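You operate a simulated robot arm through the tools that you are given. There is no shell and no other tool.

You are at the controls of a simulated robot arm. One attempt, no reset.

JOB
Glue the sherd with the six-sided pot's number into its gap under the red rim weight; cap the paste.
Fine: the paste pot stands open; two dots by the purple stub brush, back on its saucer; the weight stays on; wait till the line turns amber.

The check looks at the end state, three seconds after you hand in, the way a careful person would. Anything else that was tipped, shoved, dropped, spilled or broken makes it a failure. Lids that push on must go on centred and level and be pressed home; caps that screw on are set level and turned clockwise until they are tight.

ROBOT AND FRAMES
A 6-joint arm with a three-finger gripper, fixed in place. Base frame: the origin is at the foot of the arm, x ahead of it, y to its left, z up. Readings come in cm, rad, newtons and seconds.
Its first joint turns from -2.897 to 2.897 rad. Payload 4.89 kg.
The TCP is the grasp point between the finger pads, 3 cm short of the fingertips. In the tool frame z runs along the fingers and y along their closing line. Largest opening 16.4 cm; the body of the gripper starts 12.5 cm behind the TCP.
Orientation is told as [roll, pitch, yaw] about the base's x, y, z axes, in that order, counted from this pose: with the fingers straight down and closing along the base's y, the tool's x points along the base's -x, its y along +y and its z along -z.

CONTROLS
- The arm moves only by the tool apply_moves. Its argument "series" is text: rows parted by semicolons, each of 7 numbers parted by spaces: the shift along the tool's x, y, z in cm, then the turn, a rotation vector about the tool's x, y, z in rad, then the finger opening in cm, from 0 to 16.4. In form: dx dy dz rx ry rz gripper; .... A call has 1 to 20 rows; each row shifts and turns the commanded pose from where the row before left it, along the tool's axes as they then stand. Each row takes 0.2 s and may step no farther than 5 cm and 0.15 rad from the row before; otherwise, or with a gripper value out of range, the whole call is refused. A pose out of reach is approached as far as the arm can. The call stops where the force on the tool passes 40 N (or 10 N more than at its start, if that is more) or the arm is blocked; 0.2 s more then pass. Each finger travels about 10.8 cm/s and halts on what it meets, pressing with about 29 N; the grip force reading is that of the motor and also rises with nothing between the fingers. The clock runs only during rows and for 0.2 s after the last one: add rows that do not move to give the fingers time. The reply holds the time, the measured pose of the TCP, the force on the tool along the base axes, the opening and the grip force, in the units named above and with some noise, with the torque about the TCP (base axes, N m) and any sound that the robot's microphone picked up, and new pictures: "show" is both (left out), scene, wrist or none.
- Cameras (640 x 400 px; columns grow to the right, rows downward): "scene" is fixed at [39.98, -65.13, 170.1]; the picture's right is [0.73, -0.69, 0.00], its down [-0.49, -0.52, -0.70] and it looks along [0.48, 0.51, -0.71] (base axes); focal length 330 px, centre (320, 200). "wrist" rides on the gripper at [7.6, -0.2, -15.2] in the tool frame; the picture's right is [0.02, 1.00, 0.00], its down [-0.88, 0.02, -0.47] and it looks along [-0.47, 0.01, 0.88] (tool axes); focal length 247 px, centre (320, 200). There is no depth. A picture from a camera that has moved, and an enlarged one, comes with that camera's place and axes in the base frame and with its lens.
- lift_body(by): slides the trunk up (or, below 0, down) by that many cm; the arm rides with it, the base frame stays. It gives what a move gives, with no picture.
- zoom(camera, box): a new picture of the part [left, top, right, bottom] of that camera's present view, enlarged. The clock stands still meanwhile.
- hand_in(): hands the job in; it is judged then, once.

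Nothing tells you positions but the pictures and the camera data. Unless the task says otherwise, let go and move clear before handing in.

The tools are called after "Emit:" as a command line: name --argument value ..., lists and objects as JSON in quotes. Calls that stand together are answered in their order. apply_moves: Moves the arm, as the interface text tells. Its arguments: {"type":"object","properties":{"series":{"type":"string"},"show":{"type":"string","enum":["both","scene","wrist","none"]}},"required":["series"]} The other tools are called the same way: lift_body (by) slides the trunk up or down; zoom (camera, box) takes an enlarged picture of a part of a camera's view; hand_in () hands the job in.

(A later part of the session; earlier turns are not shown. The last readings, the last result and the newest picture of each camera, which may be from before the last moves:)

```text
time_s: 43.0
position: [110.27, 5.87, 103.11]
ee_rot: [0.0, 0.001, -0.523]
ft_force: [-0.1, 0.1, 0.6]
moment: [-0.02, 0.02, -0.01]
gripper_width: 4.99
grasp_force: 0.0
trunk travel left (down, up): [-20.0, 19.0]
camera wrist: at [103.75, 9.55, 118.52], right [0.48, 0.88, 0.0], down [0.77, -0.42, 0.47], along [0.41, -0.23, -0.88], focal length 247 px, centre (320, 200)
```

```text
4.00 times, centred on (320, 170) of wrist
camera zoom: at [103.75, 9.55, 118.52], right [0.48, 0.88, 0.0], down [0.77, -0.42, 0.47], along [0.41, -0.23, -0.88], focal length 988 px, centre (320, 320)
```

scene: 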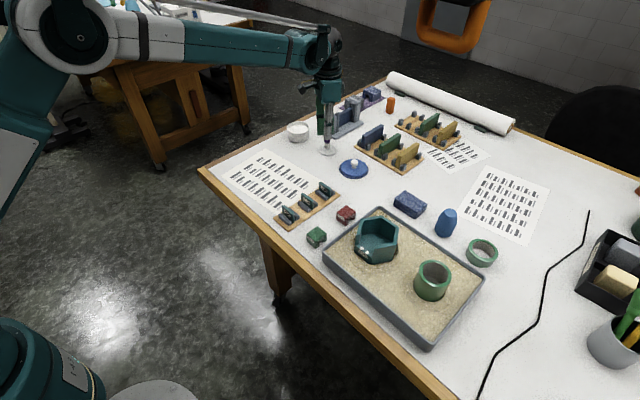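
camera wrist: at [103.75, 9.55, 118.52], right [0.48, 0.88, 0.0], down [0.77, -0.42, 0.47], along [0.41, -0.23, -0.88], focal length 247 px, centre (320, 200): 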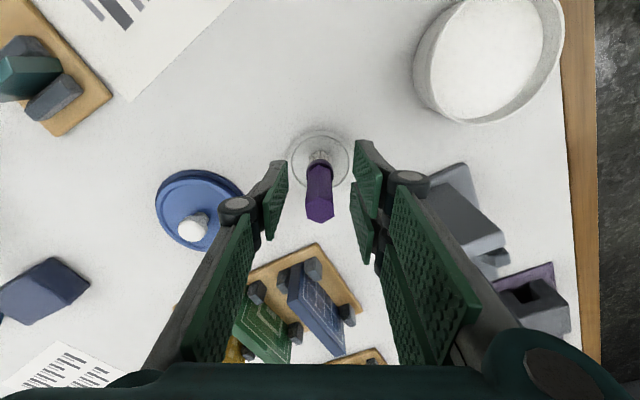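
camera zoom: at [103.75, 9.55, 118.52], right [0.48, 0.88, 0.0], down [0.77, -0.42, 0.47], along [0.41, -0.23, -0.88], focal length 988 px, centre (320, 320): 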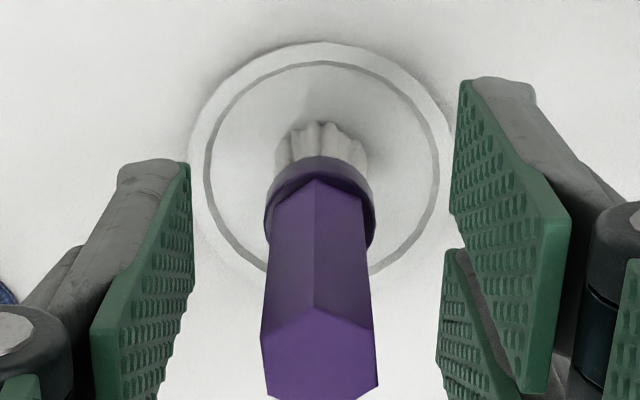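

The brush stands upright in the saucer, so that part is done. Next I'll lift straight up, go above the E39 sherd and yaw so the fingers close along x, across its thickness.

Emit:
apply_moves --series "0 0 -3 0 0 0 5; 0 0 -4.5 0 0 0 5; 0 0 -4.5 0 0 0 5; 1.307 -4.588 0 0 0 0 5; 1.307 -4.588 0 0 0 0 5; 1.307 -4.588 0 0 0 0 5; 1.307 -4.588 0 0 0 0 5; 1.307 -4.588 0 0 0 0 5; 0 0 0 0 0 0.1309 6; 0 0 0 0 0 0.1309 6; 0 0 0 0 0 0.1309 6; 0 0 0 0 0 0.1309 6; 0 0 0 0 0 0.1309 6; 0 0 0 0 0 0.1309 6; 0 0 0 0 0 0.1309 6; 0 0 0 0 0 0.1309 6; 0 0 0 0 0 0 6; 0 0 0 0 0 0 6" --show "both"

Emit:
zoom --camera "wrist" --box '[240, 90, 400, 190]'

Emit:
zoom --camera "scene" --box '[270, 175, 345, 235]'

Emit:
zoom --camera "scene" --box '[300, 115, 356, 165]'

```text
time_s: 46.8
position: [93.19, -10.83, 115.13]
ee_rot: [0.0, 0.001, -1.57]
ft_force: [0.2, 0.3, 0.0]
moment: [0.04, 0.02, 0.01]
gripper_width: 5.98
grasp_force: 0.1
trunk travel left (down, up): [-20.0, 19.0]
camera wrist: at [93.24, -3.12, 130.44], right [1.0, 0.02, 0.0], down [0.02, -0.88, 0.47], along [0.01, -0.47, -0.88], focal length 247 px, centre (320, 200)
```

scene: 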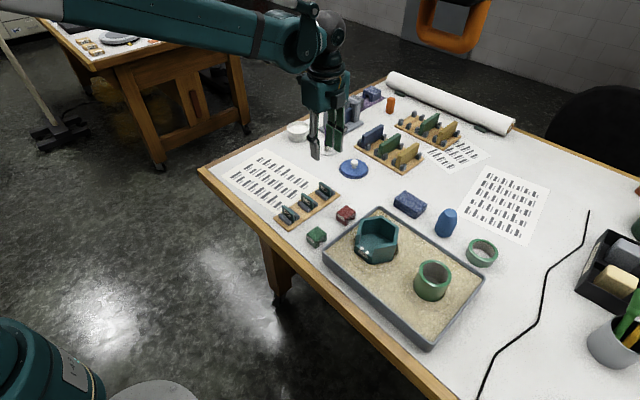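
wrist: 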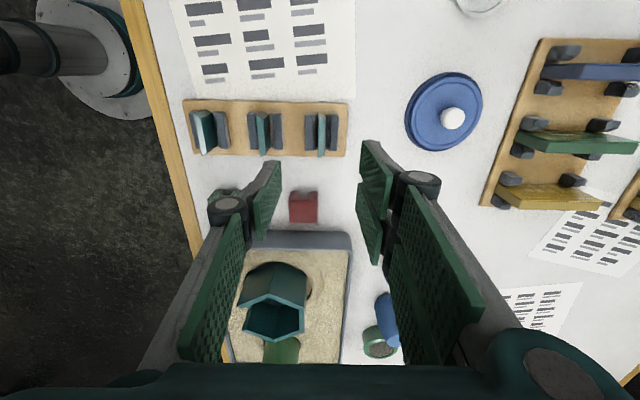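

```text
4.00 times, centred on (320, 140) of wrist
camera zoom: at [93.24, -3.12, 130.44], right [1.0, 0.02, 0.0], down [0.02, -0.88, 0.47], along [0.01, -0.47, -0.88], focal length 988 px, centre (320, 440)
```

zoom: 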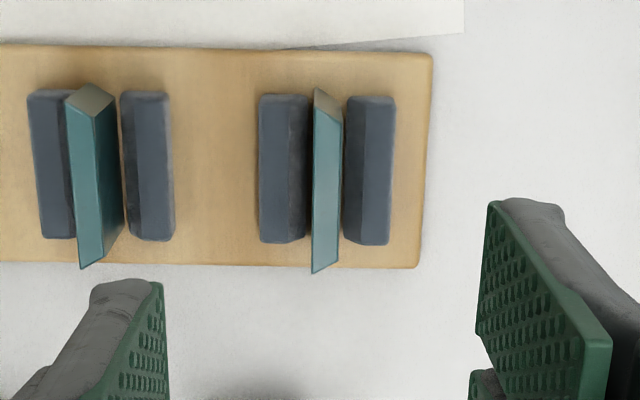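

```text
6.67 times, centred on (308, 205) of scene
camera zoom: at [39.98, -65.13, 170.1], right [0.73, -0.69, 0.0], down [-0.49, -0.52, -0.7], along [0.48, 0.51, -0.71], focal length 2202 px, centre (403, 167)
```

zoom: 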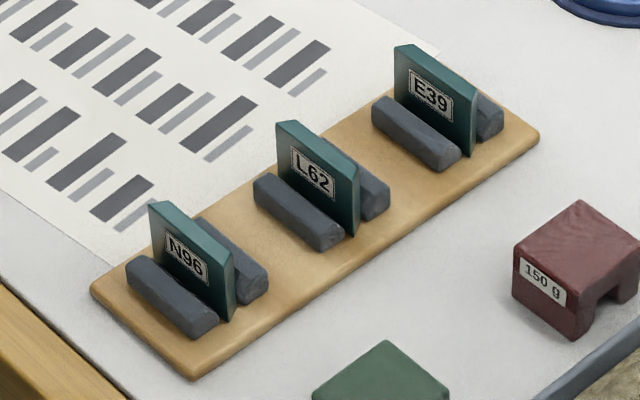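

```text
8.00 times, centred on (328, 140) of scene
camera zoom: at [39.98, -65.13, 170.1], right [0.73, -0.69, 0.0], down [-0.49, -0.52, -0.7], along [0.48, 0.51, -0.71], focal length 2642 px, centre (256, 680)
```

zoom: 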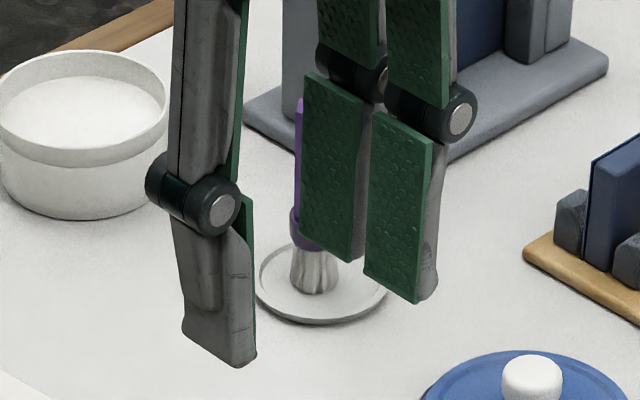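

E39 is the rightmost sherd in this view, at about (93.36, −10.6), with its longer label face to −x like the pot's gap. I'll centre on it and descend partway to check.

Emit:
apply_moves --series "0.2 0.15 0 0 0 0 5; 0 0 3 0 0 0 4; 0 0 3 0 0 0 4; 0 0 3 0 0 0 4; 0 0 0 0 0 0 4; 0 0 0 0 0 0 4" --show "both"

Emit:
zoom --camera "wrist" --box '[240, 110, 400, 210]'

Emit:
zoom --camera "scene" --box '[290, 160, 354, 210]'

```text
time_s: 48.2
position: [93.49, -10.43, 106.07]
ee_rot: [0.001, -0.001, -1.571]
ft_force: [1.2, 1.4, 0.5]
moment: [0.03, 0.06, 0.01]
gripper_width: 3.98
grasp_force: 0.0
trunk travel left (down, up): [-20.0, 19.0]
camera wrist: at [93.42, -2.69, 121.39], right [1.0, 0.02, 0.0], down [0.02, -0.88, 0.47], along [0.01, -0.47, -0.88], focal length 247 px, centre (320, 200)
```

scene: 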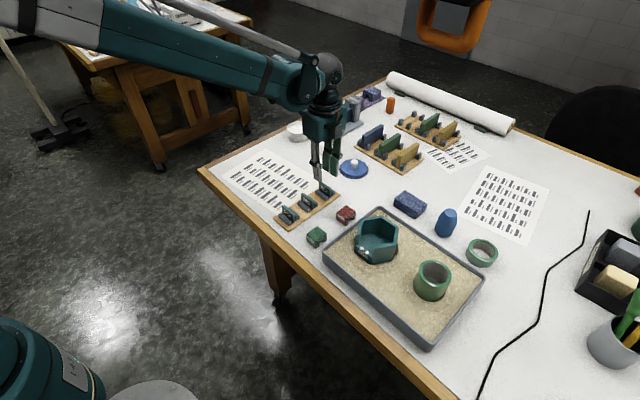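
wrist: 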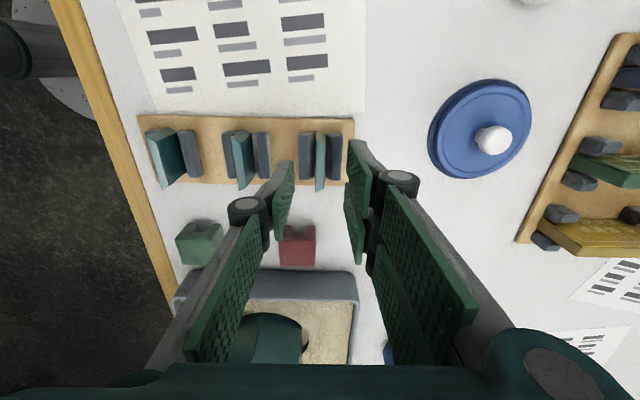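

```text
4.00 times, centred on (320, 160) of wrist
camera zoom: at [93.42, -2.69, 121.39], right [1.0, 0.02, 0.0], down [0.02, -0.88, 0.47], along [0.01, -0.47, -0.88], focal length 988 px, centre (320, 360)
```

zoom: 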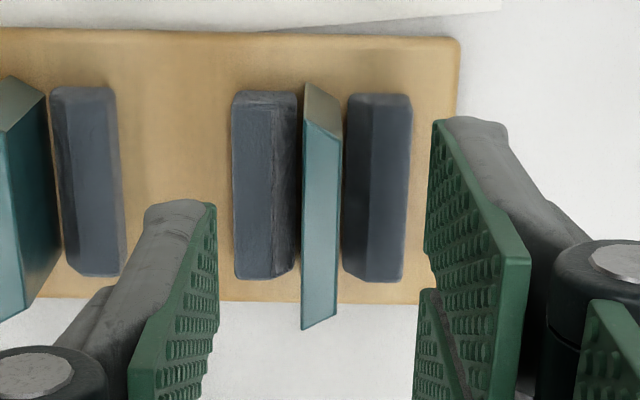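

```text
8.00 times, centred on (322, 185) of scene
camera zoom: at [39.98, -65.13, 170.1], right [0.73, -0.69, 0.0], down [-0.49, -0.52, -0.7], along [0.48, 0.51, -0.71], focal length 2642 px, centre (304, 320)
```

zoom: 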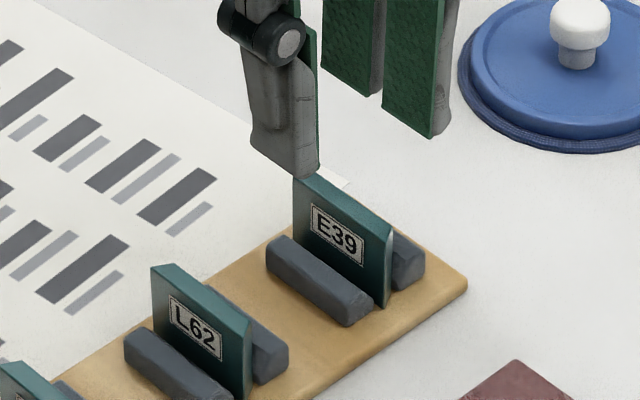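

The column is aligned. I'll take a closer scene view of the sherd to confirm its top height before going lower.

Emit:
zoom --camera "scene" --box '[312, 176, 344, 202]'

```text
15.38 times, centred on (328, 189) of scene
camera zoom: at [39.98, -65.13, 170.1], right [0.73, -0.69, 0.0], down [-0.49, -0.52, -0.7], along [0.48, 0.51, -0.71], focal length 5080 px, centre (197, 369)
```

zoom: 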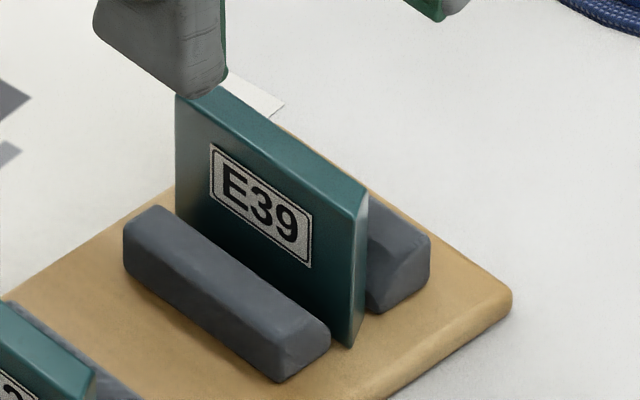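

The sherd's top is near z≈99.7 and the support blocks are well below it. I'll shift 0.4 cm toward −y and descend so the fingertips overlap the top 1.7 cm.

Emit:
apply_moves --series "-0.4 0 0 0 0 0 3.5; 0 0 2 0 0 0 3.5; 0 0 2 0 0 0 3.5; 0 0 1.2 0 0 0 3.5; 0 0 0 0 0 0 3.5" --show "both"

Emit:
zoom --camera "wrist" --box '[240, 120, 400, 220]'

Emit:
zoom --camera "scene" --box '[305, 170, 345, 202]'

```text
time_s: 49.4
position: [93.23, -11.03, 100.98]
ee_rot: [-0.001, 0.0, -1.571]
ft_force: [-0.1, -0.2, -0.1]
moment: [0.02, 0.05, -0.01]
gripper_width: 3.47
grasp_force: 0.1
trunk travel left (down, up): [-20.0, 19.0]
camera wrist: at [93.26, -3.34, 116.23], right [1.0, 0.02, 0.0], down [0.02, -0.88, 0.47], along [0.01, -0.47, -0.88], focal length 247 px, centre (320, 200)
```

scene: 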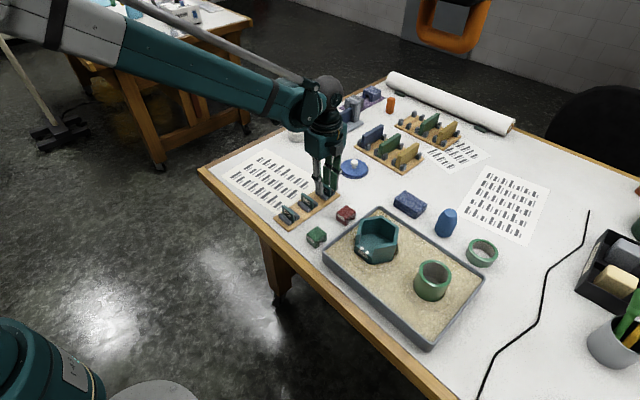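
wrist: 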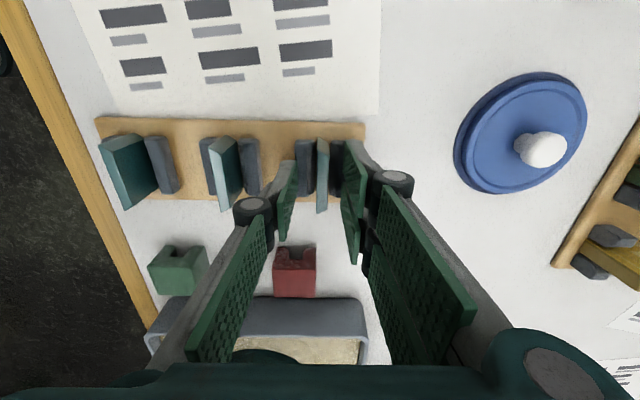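

```text
4.00 times, centred on (320, 170) of wrist
camera zoom: at [93.26, -3.34, 116.23], right [1.0, 0.02, 0.0], down [0.02, -0.88, 0.47], along [0.01, -0.47, -0.88], focal length 988 px, centre (320, 320)
```

zoom: 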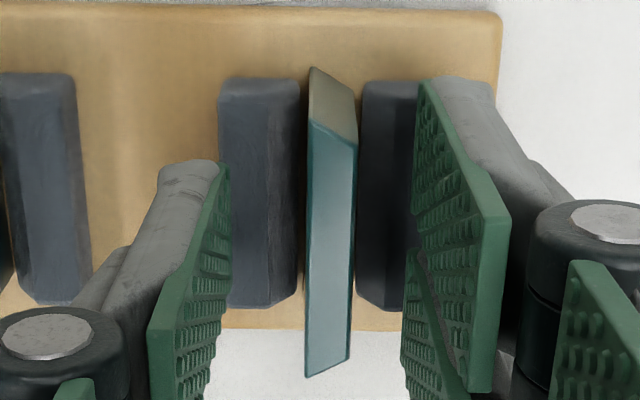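

```text
12.50 times, centred on (325, 186) of scene
camera zoom: at [39.98, -65.13, 170.1], right [0.73, -0.69, 0.0], down [-0.49, -0.52, -0.7], along [0.48, 0.51, -0.71], focal length 4128 px, centre (258, 375)
```

zoom: 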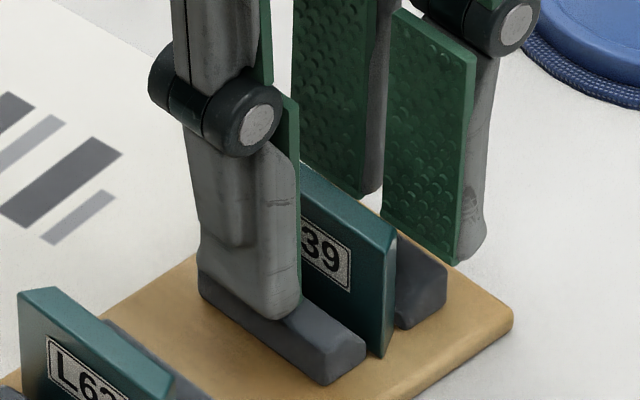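

Alignment along the sherd is good, and it's 0.16 cm off in the closing direction. I'll correct that and close.

Emit:
apply_moves --series "0 0.16 0 0 0 0 3.5; 0 0 0 0 0 0 2.5; 0 0 0 0 0 0 1.6; 0 0 0 0 0 0 0.4; 0 0 0 0 0 0 0.4; 0 0 0 0 0 0 0.4" --show "wrist"

Emit:
zoom --camera "wrist" --box '[240, 120, 400, 220]'

Emit:
zoom --camera "scene" --box '[305, 170, 345, 202]'

```text
time_s: 50.8
position: [93.54, -10.89, 100.9]
ee_rot: [-0.001, 0.0, -1.572]
ft_force: [0.9, 0.1, 0.2]
moment: [0.02, -0.02, 0.03]
gripper_width: 0.8
grasp_force: 29.0
trunk travel left (down, up): [-20.0, 19.0]
camera wrist: at [93.51, -3.29, 116.23], right [1.0, 0.02, 0.0], down [0.02, -0.88, 0.47], along [0.01, -0.47, -0.88], focal length 247 px, centre (320, 200)
```

wrist: 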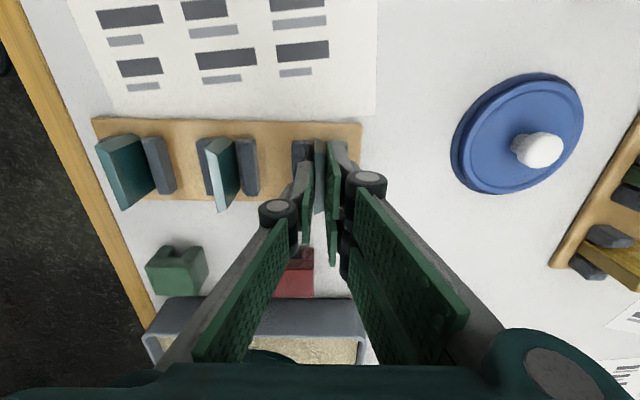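

```text
4.00 times, centred on (320, 170) of wrist
camera zoom: at [93.51, -3.29, 116.23], right [1.0, 0.02, 0.0], down [0.02, -0.88, 0.47], along [0.01, -0.47, -0.88], focal length 988 px, centre (320, 320)
```

zoom: 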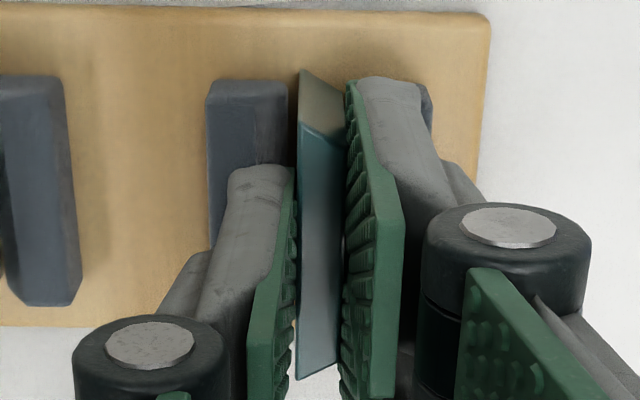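

```text
12.50 times, centred on (325, 186) of scene
camera zoom: at [39.98, -65.13, 170.1], right [0.73, -0.69, 0.0], down [-0.49, -0.52, -0.7], along [0.48, 0.51, -0.71], focal length 4128 px, centre (258, 375)
```

zoom: 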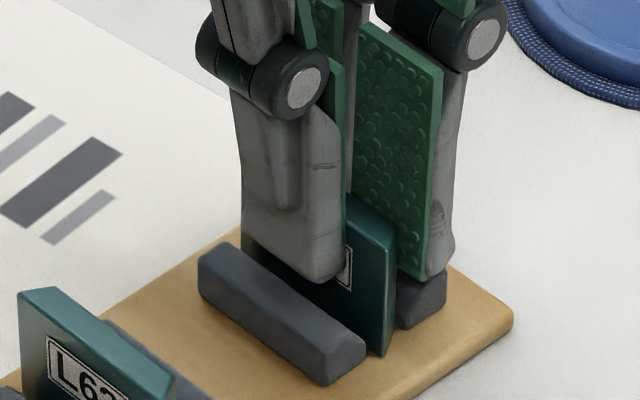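

The sherd is gripped at 0.8 cm with 29 N. I'll lift it straight out of the rack.

Emit:
apply_moves --series "0 0 -1 0 0 0 0.4; 0 0 -1.5 0 0 0 0.4; 0 0 -3 0 0 0 0.4; 0 0 -4 0 0 0 0.4; 0 0 -4 0 0 0 0.4; 0 0 0 0 0 0 0.4" --show "both"

Emit:
zoom --camera "wrist" --box '[240, 120, 400, 220]'

Emit:
zoom --camera "scene" --box '[290, 130, 370, 200]'

```text
time_s: 52.2
position: [93.66, -11.02, 114.56]
ee_rot: [0.0, 0.001, -1.572]
ft_force: [-0.9, -0.1, -0.8]
moment: [0.0, -0.05, -0.04]
gripper_width: 0.81
grasp_force: 29.3
trunk travel left (down, up): [-20.0, 19.0]
camera wrist: at [93.59, -3.38, 129.9], right [1.0, 0.02, 0.0], down [0.02, -0.88, 0.47], along [0.01, -0.47, -0.88], focal length 247 px, centre (320, 200)
```

scene: 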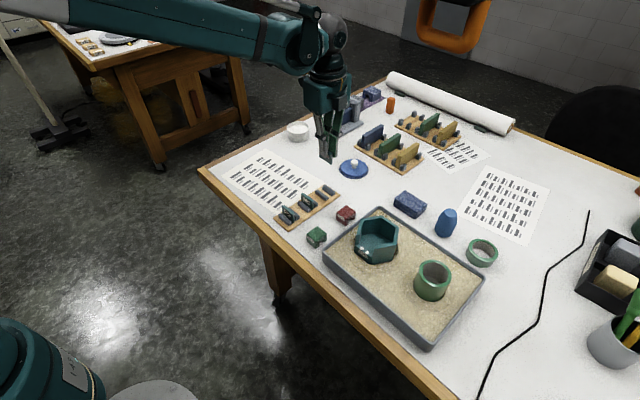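
wrist: 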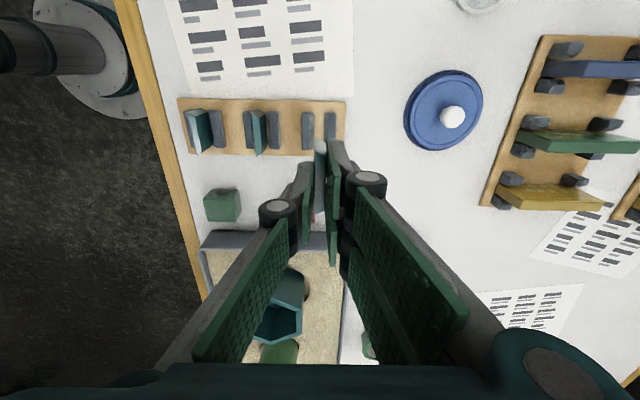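

```text
4.00 times, centred on (320, 170) of wrist
camera zoom: at [93.59, -3.38, 129.9], right [1.0, 0.02, 0.0], down [0.02, -0.88, 0.47], along [0.01, -0.47, -0.88], focal length 988 px, centre (320, 320)
```

zoom: 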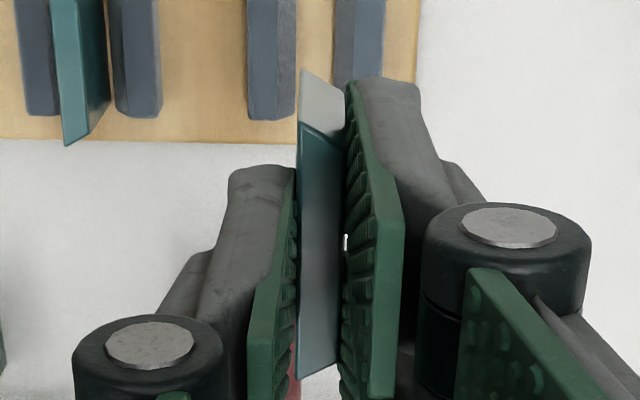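

```text
5.71 times, centred on (330, 165) of scene
camera zoom: at [39.98, -65.13, 170.1], right [0.73, -0.69, 0.0], down [-0.49, -0.52, -0.7], along [0.48, 0.51, -0.71], focal length 1887 px, centre (263, 400)
```

zoom: 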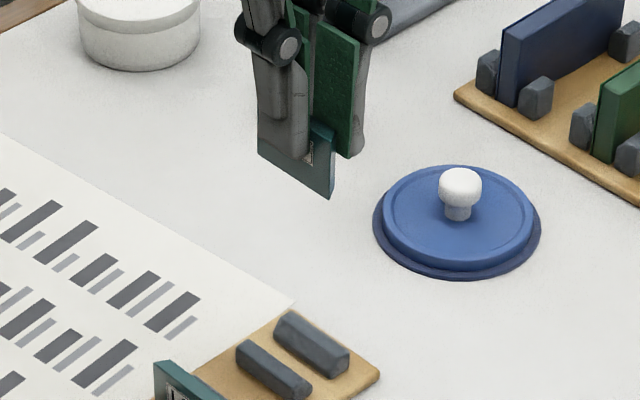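

E39 is in hand and level. I'll carry it above the pot's gap.

Emit:
apply_moves --series "-4.358 -1.943 0 0 0 0 0.4; -4.358 -1.943 0 0 0 0 0.4; -4.358 -1.943 0 0 0 0 0.4; -4.358 -1.943 0 0 0 0 0.4; -4.358 -1.943 0 0 0 0 0.4; -4.358 -1.943 0 0 0 0 0.4; 0 0 0 0 0 0 0.4; 0 0 0 0 0 0 0.4" --show "both"

Emit:
zoom --camera "wrist" --box '[240, 80, 400, 180]'

Emit:
zoom --camera "scene" --box '[335, 200, 415, 270]'

```text
time_s: 54.0
position: [82.12, -37.36, 114.23]
ee_rot: [0.001, 0.0, -1.572]
ft_force: [-0.6, -1.1, -1.1]
moment: [0.12, -0.05, -0.01]
gripper_width: 0.84
grasp_force: 28.7
trunk travel left (down, up): [-20.0, 19.0]
camera wrist: at [82.07, -29.69, 129.71], right [1.0, 0.02, 0.0], down [0.02, -0.88, 0.47], along [0.01, -0.47, -0.88], focal length 247 px, centre (320, 200)
```

scene: 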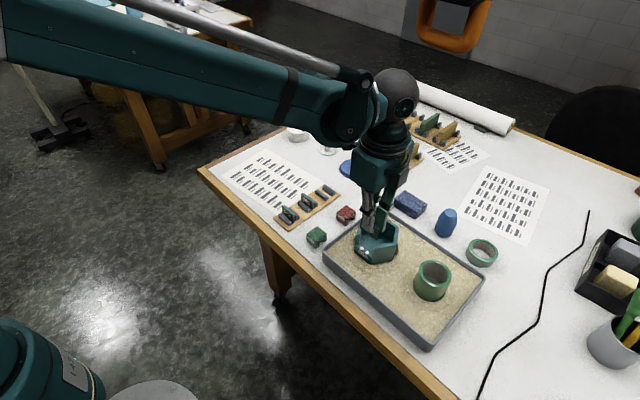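
wrist: 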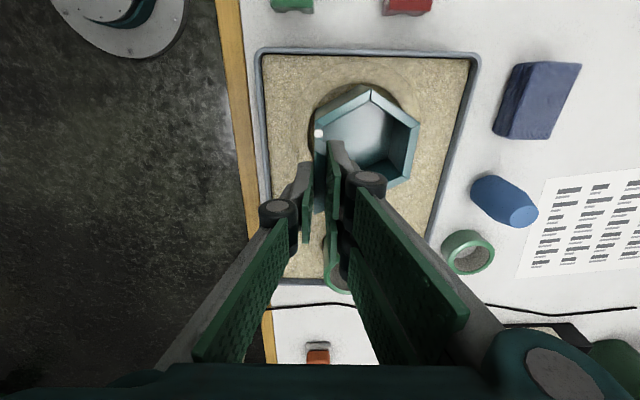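

```text
4.00 times, centred on (320, 130) of wrist
camera zoom: at [82.07, -29.69, 129.71], right [1.0, 0.02, 0.0], down [0.02, -0.88, 0.47], along [0.01, -0.47, -0.88], focal length 988 px, centre (320, 480)
```

zoom: 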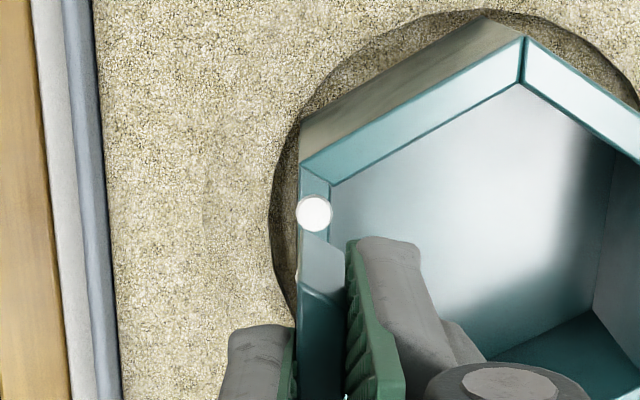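

```text
5.71 times, centred on (375, 235) of scene
camera zoom: at [39.98, -65.13, 170.1], right [0.73, -0.69, 0.0], down [-0.49, -0.52, -0.7], along [0.48, 0.51, -0.71], focal length 1887 px, centre (6, 0)
```

zoom: 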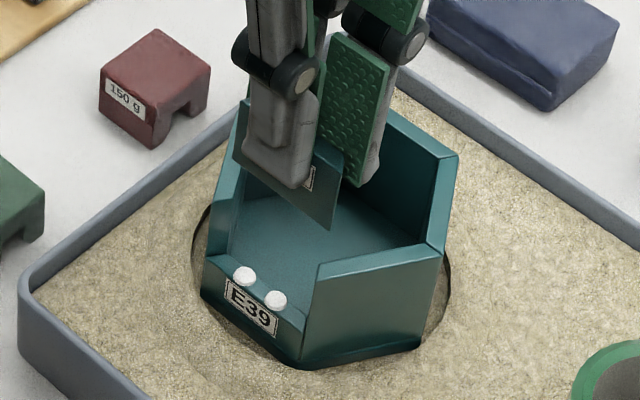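

The view is clear, and the sherd looks slightly off the gap in both directions. I'll zoom in to measure before lowering.

Emit:
zoom --camera "wrist" --box '[290, 110, 354, 150]'

Emit:
zoom --camera "scene" --box '[350, 215, 390, 265]'

```text
10.00 times, centred on (322, 130) of wrist
camera zoom: at [82.07, -29.69, 129.71], right [1.0, 0.02, 0.0], down [0.02, -0.88, 0.47], along [0.01, -0.47, -0.88], focal length 2470 px, centre (300, 900)
```

zoom: 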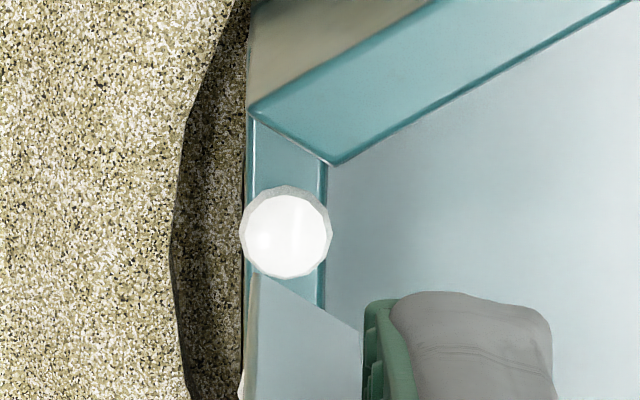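

```text
8.00 times, centred on (370, 240) of scene
camera zoom: at [39.98, -65.13, 170.1], right [0.73, -0.69, 0.0], down [-0.49, -0.52, -0.7], along [0.48, 0.51, -0.71], focal length 2642 px, centre (-80, -120)
```

zoom: 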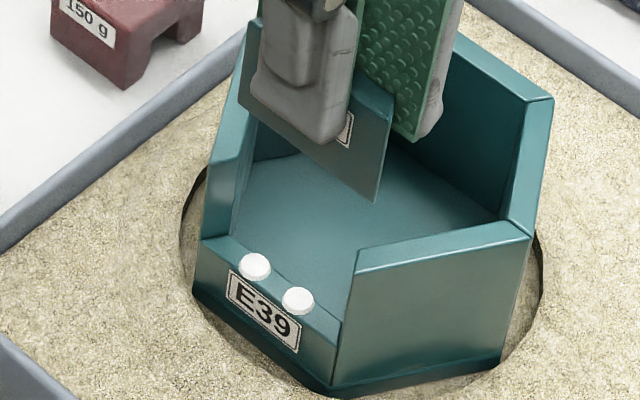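

The gap centre is about 0.35 cm toward +y and 0.2 cm toward −x from the sherd. I'll correct that and lower until the sherd's bottom edge is just above the rim.

Emit:
apply_moves --series "0.35 -0.2 0 0 0 0 0.4; 0 0 1.5 0 0 0 0.4; 0 0 1.3 0 0 0 0.4; 0 0 0 0 0 0 0.4; 0 0 0 0 0 0 0.4" --show "wrist"

Emit:
zoom --camera "wrist" --box '[280, 110, 360, 160]'

Emit:
zoom --camera "scene" --box '[350, 220, 400, 265]'

```text
time_s: 55.2
position: [81.6, -36.98, 111.58]
ee_rot: [0.001, 0.0, -1.572]
ft_force: [0.4, 0.1, -0.2]
moment: [0.0, 0.05, -0.03]
gripper_width: 0.79
grasp_force: 29.4
trunk travel left (down, up): [-20.0, 19.0]
camera wrist: at [81.7, -29.17, 126.97], right [1.0, 0.02, 0.0], down [0.02, -0.88, 0.47], along [0.01, -0.47, -0.88], focal length 247 px, centre (320, 200)
```

wrist: 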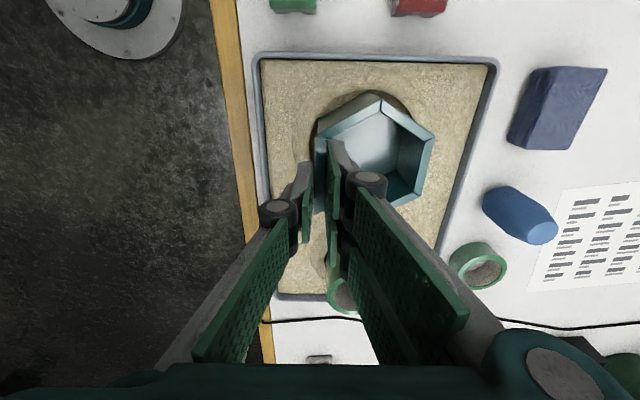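

```text
8.00 times, centred on (320, 135) of wrist
camera zoom: at [81.7, -29.17, 126.97], right [1.0, 0.02, 0.0], down [0.02, -0.88, 0.47], along [0.01, -0.47, -0.88], focal length 1976 px, centre (320, 720)
```

zoom: 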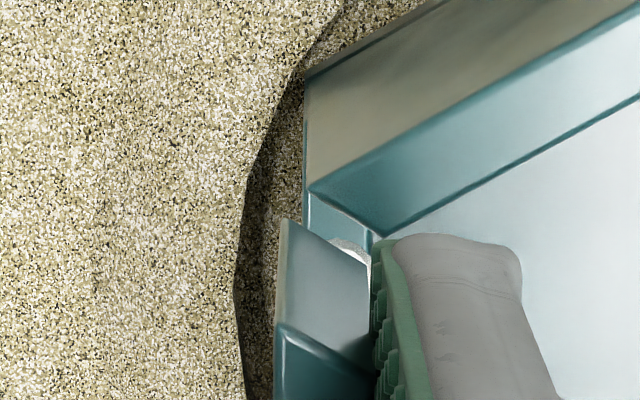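

```text
8.89 times, centred on (375, 242) of scene
camera zoom: at [39.98, -65.13, 170.1], right [0.73, -0.69, 0.0], down [-0.49, -0.52, -0.7], along [0.48, 0.51, -0.71], focal length 2935 px, centre (-169, -178)
```

zoom: 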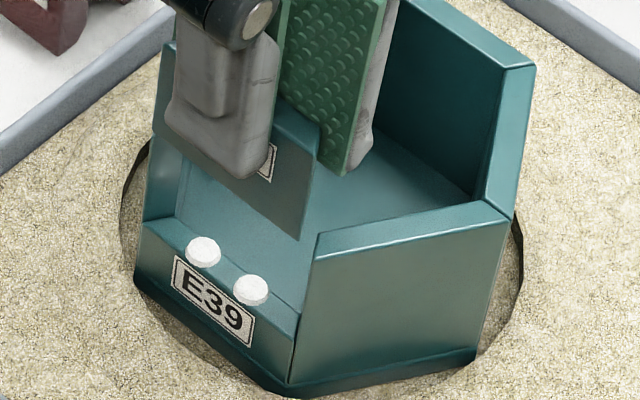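

The offsets seem to change slightly as the arm settles. I'll wait a moment and measure again.

Emit:
apply_moves --series "0 0 0 0 0 0 0.4; 0 0 0 0 0 0 0.4; 0 0 0 0 0 0 0.4; 0 0 0 0 0 0 0.4; 0 0 0 0 0 0 0.4" --show "none"

Emit:
zoom --camera "wrist" --box '[280, 110, 360, 160]'

```text
time_s: 56.4
position: [81.78, -36.86, 111.59]
ee_rot: [0.0, 0.0, -1.571]
ft_force: [-0.1, -0.1, -0.5]
moment: [0.02, -0.02, 0.01]
gripper_width: 0.8
grasp_force: 29.6
trunk travel left (down, up): [-20.0, 19.0]
```

```text
8.00 times, centred on (320, 135) of wrist
camera zoom: at [81.69, -29.17, 126.98], right [1.0, 0.02, 0.0], down [0.02, -0.88, 0.47], along [0.01, -0.47, -0.88], focal length 1976 px, centre (320, 720)
```

zoom: 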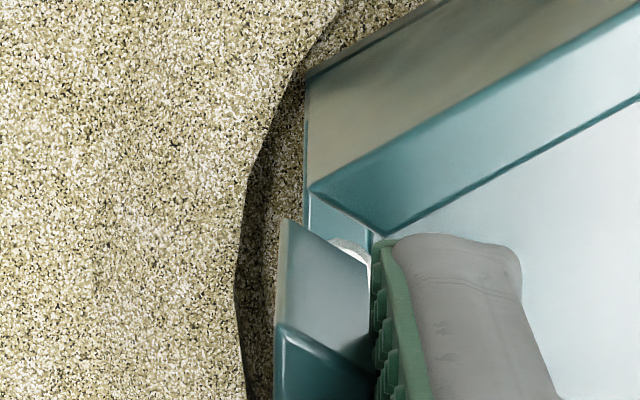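

The pose is settled now, with residual offsets of 0.19 cm in x and −0.16 cm in y. I'll correct them and lower the sherd into the top of the gap.

Emit:
apply_moves --series "-0.16 0.19 0 0 0 0 0.4; 0 0 0 0 0 0 0.4; 0 0 0.8 0 0 0 0.4; 0 0 0.8 0 0 0 0.4; 0 0 0 0 0 0 0.4; 0 0 0 0 0 0 0.4; 0 0 0 0 0 0 0.4; 0 0 0 0 0 0 0.4" --show "none"

Emit:
zoom --camera "wrist" --box '[280, 110, 360, 160]'

Emit:
zoom --camera "scene" --box '[350, 220, 400, 265]'

```text
time_s: 58.2
position: [81.97, -37.03, 110.1]
ee_rot: [0.001, 0.001, -1.571]
ft_force: [-0.1, 0.1, -1.0]
moment: [0.04, 0.0, -0.04]
gripper_width: 0.78
grasp_force: 28.9
trunk travel left (down, up): [-20.0, 19.0]
```

```text
8.00 times, centred on (320, 135) of wrist
camera zoom: at [81.93, -29.27, 125.42], right [1.0, 0.02, 0.0], down [0.02, -0.88, 0.47], along [0.01, -0.47, -0.88], focal length 1976 px, centre (320, 720)
```

zoom: 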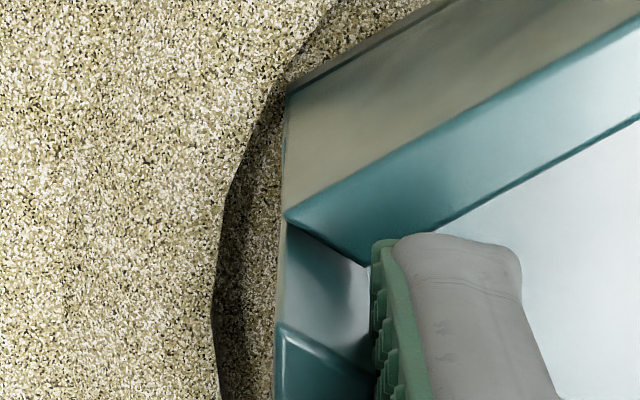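

```text
8.89 times, centred on (375, 242) of scene
camera zoom: at [39.98, -65.13, 170.1], right [0.73, -0.69, 0.0], down [-0.49, -0.52, -0.7], along [0.48, 0.51, -0.71], focal length 2935 px, centre (-169, -178)
```

zoom: 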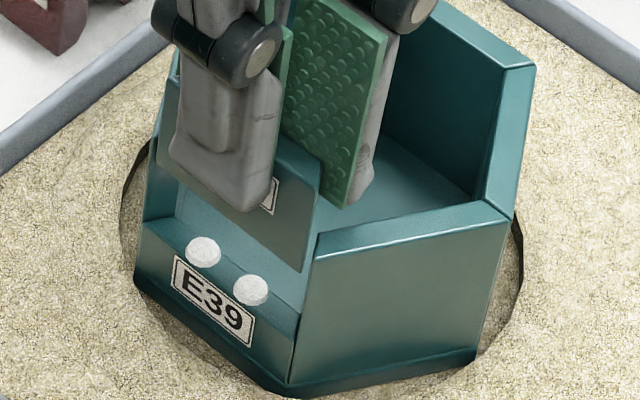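

The sherd is centred in x with about 0.22 cm clearance at the +y end, and the −y end looks similar. I'll continue down into the gap.

Emit:
apply_moves --series "0 0 0.8 0 0 0 0.4; 0 0 0.8 0 0 0 0.4; 0 0 0.5 0 0 0 0.4; 0 0 0 0 0 0 0.4; 0 0 0 0 0 0 0.4; 0 0 0 0 0 0 0.4" --show "none"

Emit:
zoom --camera "scene" --box '[350, 220, 400, 265]'

Emit:
zoom --camera "wrist" --box '[280, 120, 360, 170]'

```text
time_s: 58.9
position: [81.88, -36.97, 108.75]
ee_rot: [0.002, -0.002, -1.571]
ft_force: [-6.7, 2.9, 26.2]
moment: [0.33, -0.01, 0.05]
gripper_width: 0.78
grasp_force: 28.8
trunk travel left (down, up): [-20.0, 19.0]
stopped in row 3: the force on the tool passed its limit at 52 N (the readings are from after the stop); the commanded pose is now the measured one
```

```text
8.89 times, centred on (375, 242) of scene
camera zoom: at [39.98, -65.13, 170.1], right [0.73, -0.69, 0.0], down [-0.49, -0.52, -0.7], along [0.48, 0.51, -0.71], focal length 2935 px, centre (-169, -178)
```

zoom: 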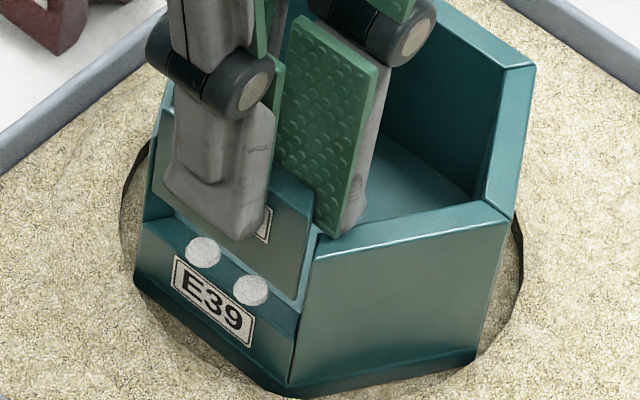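

```text
8.00 times, centred on (320, 145) of wrist
camera zoom: at [81.89, -29.21, 124.09], right [1.0, 0.02, 0.0], down [0.02, -0.88, 0.47], along [0.01, -0.47, -0.88], focal length 1976 px, centre (320, 640)
```

zoom: 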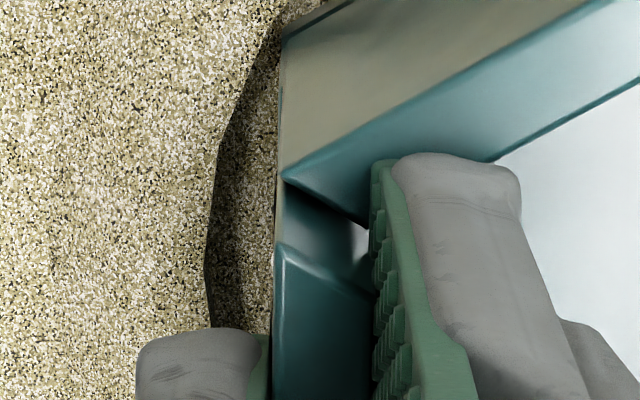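

The motion stopped on contact at TCP z≈108.85, a little earlier than I expected. I'll look closely at what's touching before going on.

Emit:
zoom --camera "scene" --box '[352, 234, 384, 258]'

Emit:
zoom --camera "wrist" --box '[300, 130, 348, 160]'

```text
16.00 times, centred on (368, 246) of scene
camera zoom: at [39.98, -65.13, 170.1], right [0.73, -0.69, 0.0], down [-0.49, -0.52, -0.7], along [0.48, 0.51, -0.71], focal length 5284 px, centre (-448, -536)
```

zoom: 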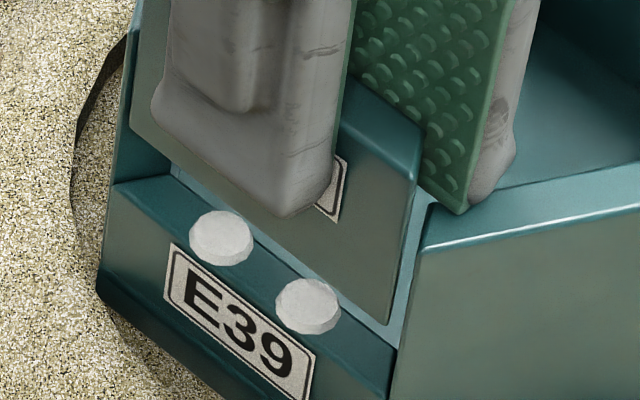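

```text
13.33 times, centred on (324, 145) of wrist
camera zoom: at [81.89, -29.21, 124.09], right [1.0, 0.02, 0.0], down [0.02, -0.88, 0.47], along [0.01, -0.47, -0.88], focal length 3293 px, centre (267, 933)
```

zoom: 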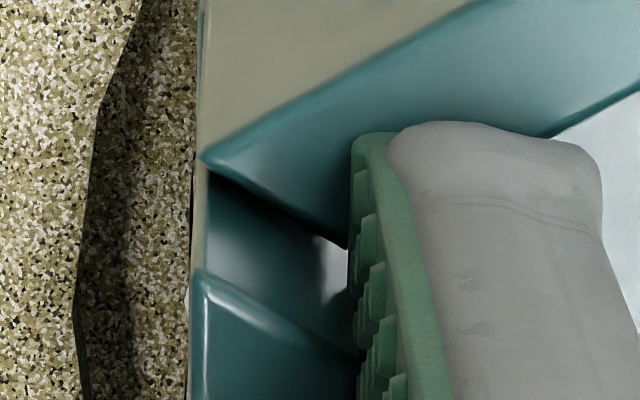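

I see the cause: the gripper has one finger on one side and two prongs on the other, and the two prongs inside the pot are resting on the neighbouring walls' rims. I need to re-grip with the single finger inside, so I'll lift off and return the sherd to its rack slot.

Emit:
apply_moves --series "0 0 -0.5 0 0 0 0.4; 0 0 -1.5 0 0 0 0.4; 0 0 -2.5 0 0 0 0.4; 0 0 -1.5 0 0 0 0.4; 0 0 0 0 0 0 0.4; 0 0 0 0 0 0 0.4; 0 0 0 0 0 0 0.4" --show "wrist"

Emit:
zoom --camera "wrist" --box '[240, 120, 400, 220]'

Emit:
zoom --camera "scene" --box '[340, 205, 410, 270]'

```text
time_s: 60.5
position: [82.16, -36.89, 114.45]
ee_rot: [0.002, 0.001, -1.571]
ft_force: [1.0, -0.4, -0.6]
moment: [0.01, 0.02, 0.02]
gripper_width: 0.81
grasp_force: 29.2
trunk travel left (down, up): [-20.0, 19.0]
camera wrist: at [82.16, -29.22, 129.8], right [1.0, 0.02, 0.0], down [0.02, -0.88, 0.47], along [0.01, -0.47, -0.88], focal length 247 px, centre (320, 200)
```

wrist: 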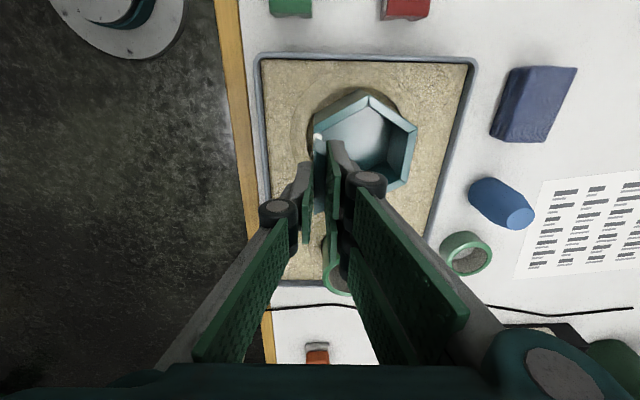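

```text
4.00 times, centred on (320, 170) of wrist
camera zoom: at [82.16, -29.22, 129.8], right [1.0, 0.02, 0.0], down [0.02, -0.88, 0.47], along [0.01, -0.47, -0.88], focal length 988 px, centre (320, 320)
```

zoom: 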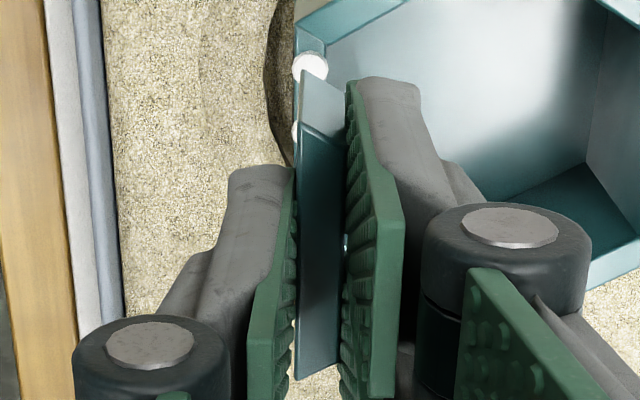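

```text
6.15 times, centred on (375, 238) of scene
camera zoom: at [39.98, -65.13, 170.1], right [0.73, -0.69, 0.0], down [-0.49, -0.52, -0.7], along [0.48, 0.51, -0.71], focal length 2032 px, centre (-18, -31)
```

zoom: 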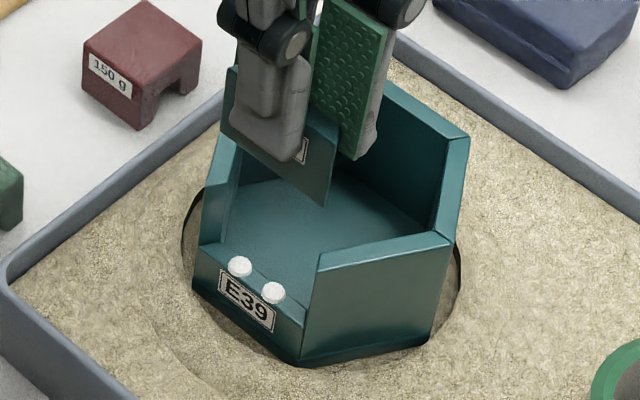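

The sherd is still square in the grip and the dots are intact. I'll return above the rack slot and let the arm settle.

Emit:
apply_moves --series "4.322 1.892 0 0 0 0 0.4; 4.322 1.892 0 0 0 0 0.4; 4.322 1.892 0 0 0 0 0.4; 4.322 1.892 0 0 0 0 0.4; 4.322 1.892 0 0 0 0 0.4; 4.322 1.892 0 0 0 0 0.4; 0 0 0 0 0 0 0.4; 0 0 0 0 0 0 0.4; 0 0 0 0 0 0 0.4; 0 0 0 0 0 0 0.4; 0 0 0 0 0 0 0.4" --show "wrist"

Emit:
zoom --camera "wrist" --box '[260, 90, 380, 165]'

```text
time_s: 62.9
position: [93.27, -11.1, 114.18]
ee_rot: [0.002, 0.001, -1.571]
ft_force: [0.4, -0.7, -0.1]
moment: [0.01, 0.02, 0.02]
gripper_width: 0.82
grasp_force: 28.9
trunk travel left (down, up): [-20.0, 19.0]
camera wrist: at [93.2, -3.42, 129.61], right [1.0, 0.02, 0.0], down [0.02, -0.88, 0.47], along [0.01, -0.47, -0.88], focal length 247 px, centre (320, 200)
```

wrist: 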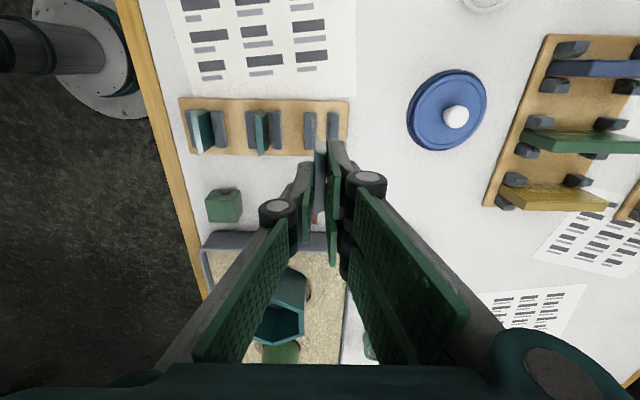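

```text
5.33 times, centred on (320, 128) of wrist
camera zoom: at [93.2, -3.42, 129.61], right [1.0, 0.02, 0.0], down [0.02, -0.88, 0.47], along [0.01, -0.47, -0.88], focal length 1317 px, centre (320, 587)
```

zoom: 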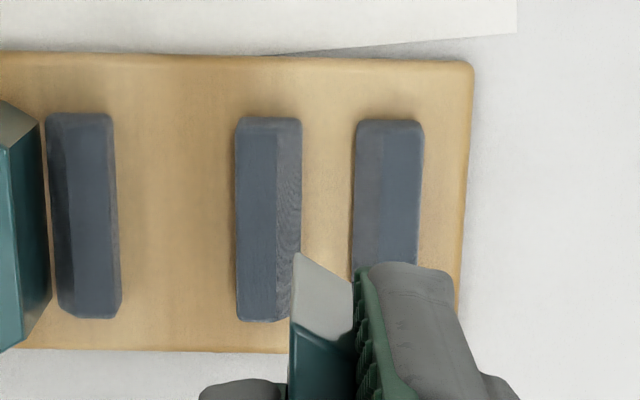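

Emit:
apply_moves --series "0.13 0.31 0 0 0 0 0.4; 0 0 3 0 0 0 0.4; 0 0 3 0 0 0 0.4; 0 0 2.5 0 0 0 0.4; 0 0 0 0 0 0 0.4; 0 0 0 0 0 0 0.4; 0 0 0 0 0 0 0.4; 0 0 0 0 0 0 0.4" --show "wrist"

Emit:
zoom --camera "wrist" --box '[260, 110, 380, 185]'

Emit:
zoom --camera "scene" --box '[300, 165, 350, 205]'

```text
time_s: 64.7
position: [93.72, -11.03, 106.01]
ee_rot: [0.003, -0.002, -1.571]
ft_force: [-0.4, -0.6, -1.1]
moment: [0.03, 0.0, -0.03]
gripper_width: 0.8
grasp_force: 28.7
trunk travel left (down, up): [-20.0, 19.0]
camera wrist: at [93.66, -3.19, 121.26], right [1.0, 0.02, 0.0], down [0.02, -0.88, 0.47], along [0.01, -0.47, -0.88], focal length 247 px, centre (320, 200)
```

wrist: 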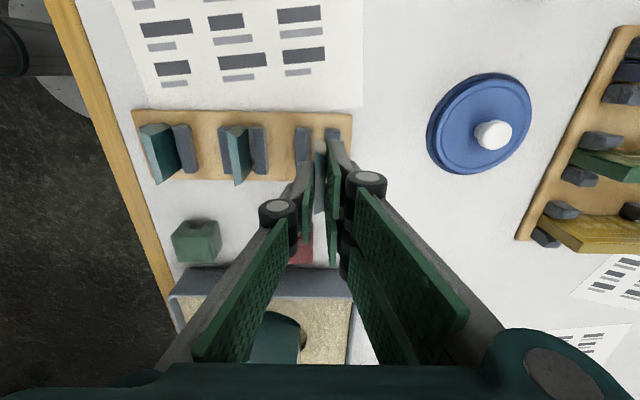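

```text
5.33 times, centred on (320, 148) of wrist
camera zoom: at [93.66, -3.19, 121.26], right [1.0, 0.02, 0.0], down [0.02, -0.88, 0.47], along [0.01, -0.47, -0.88], focal length 1317 px, centre (320, 480)
```

zoom: 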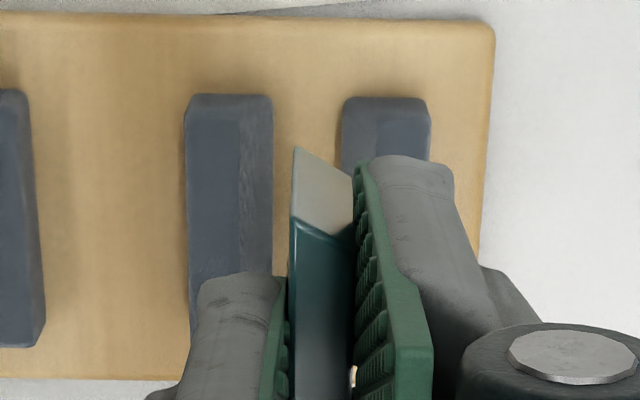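

```text
10.00 times, centred on (325, 185) of scene
camera zoom: at [39.98, -65.13, 170.1], right [0.73, -0.69, 0.0], down [-0.49, -0.52, -0.7], along [0.48, 0.51, -0.71], focal length 3302 px, centre (270, 350)
```

zoom: 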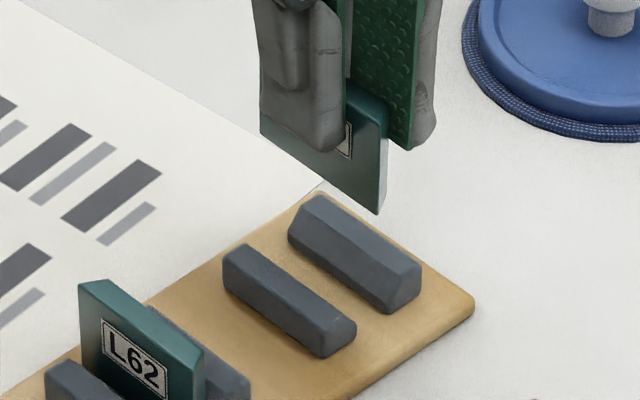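

The slot is flat between the two blocks, and a correction of −0.2 cm in x will centre the sherd. I'll adjust and lower nearer.

Emit:
apply_moves --series "-0.1 -0.22 0 0 0 0 0.4; 0 0 1.5 0 0 0 0.4; 0 0 0.6 0 0 0 0.4; 0 0 0 0 0 0 0.4; 0 0 0 0 0 0 0.4; 0 0 0 0 0 0 0.4; 0 0 0 0 0 0 0.4" --show "wrist"

Emit:
zoom --camera "wrist" --box '[260, 110, 380, 185]'

Emit:
zoom --camera "scene" --box '[305, 170, 345, 202]'

```text
time_s: 66.3
position: [93.34, -10.99, 103.73]
ee_rot: [0.003, -0.001, -1.57]
ft_force: [0.4, 0.3, -1.2]
moment: [-0.01, 0.0, 0.02]
gripper_width: 0.85
grasp_force: 29.5
trunk travel left (down, up): [-20.0, 19.0]
camera wrist: at [93.29, -3.23, 119.18], right [1.0, 0.02, 0.0], down [0.02, -0.88, 0.47], along [0.01, -0.47, -0.88], focal length 247 px, centre (320, 200)
```

wrist: 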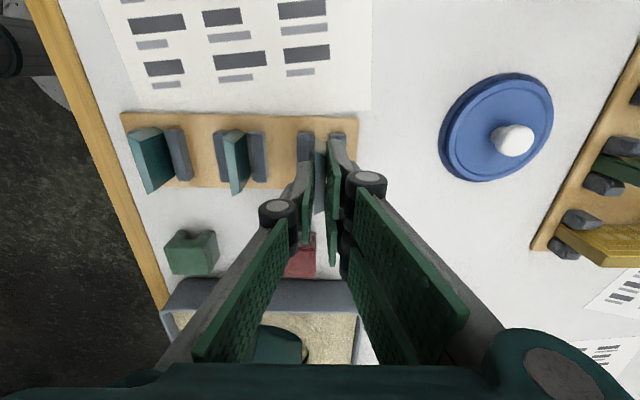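

```text
5.33 times, centred on (320, 148) of wrist
camera zoom: at [93.29, -3.23, 119.18], right [1.0, 0.02, 0.0], down [0.02, -0.88, 0.47], along [0.01, -0.47, -0.88], focal length 1317 px, centre (320, 480)
```

zoom: 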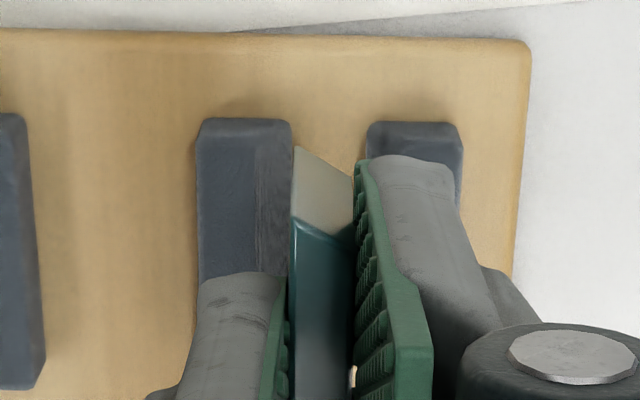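

```text
12.50 times, centred on (325, 186) of scene
camera zoom: at [39.98, -65.13, 170.1], right [0.73, -0.69, 0.0], down [-0.49, -0.52, -0.7], along [0.48, 0.51, -0.71], focal length 4128 px, centre (258, 375)
```

zoom: 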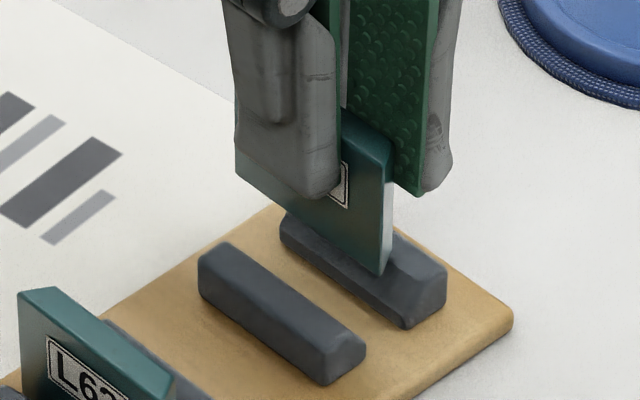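

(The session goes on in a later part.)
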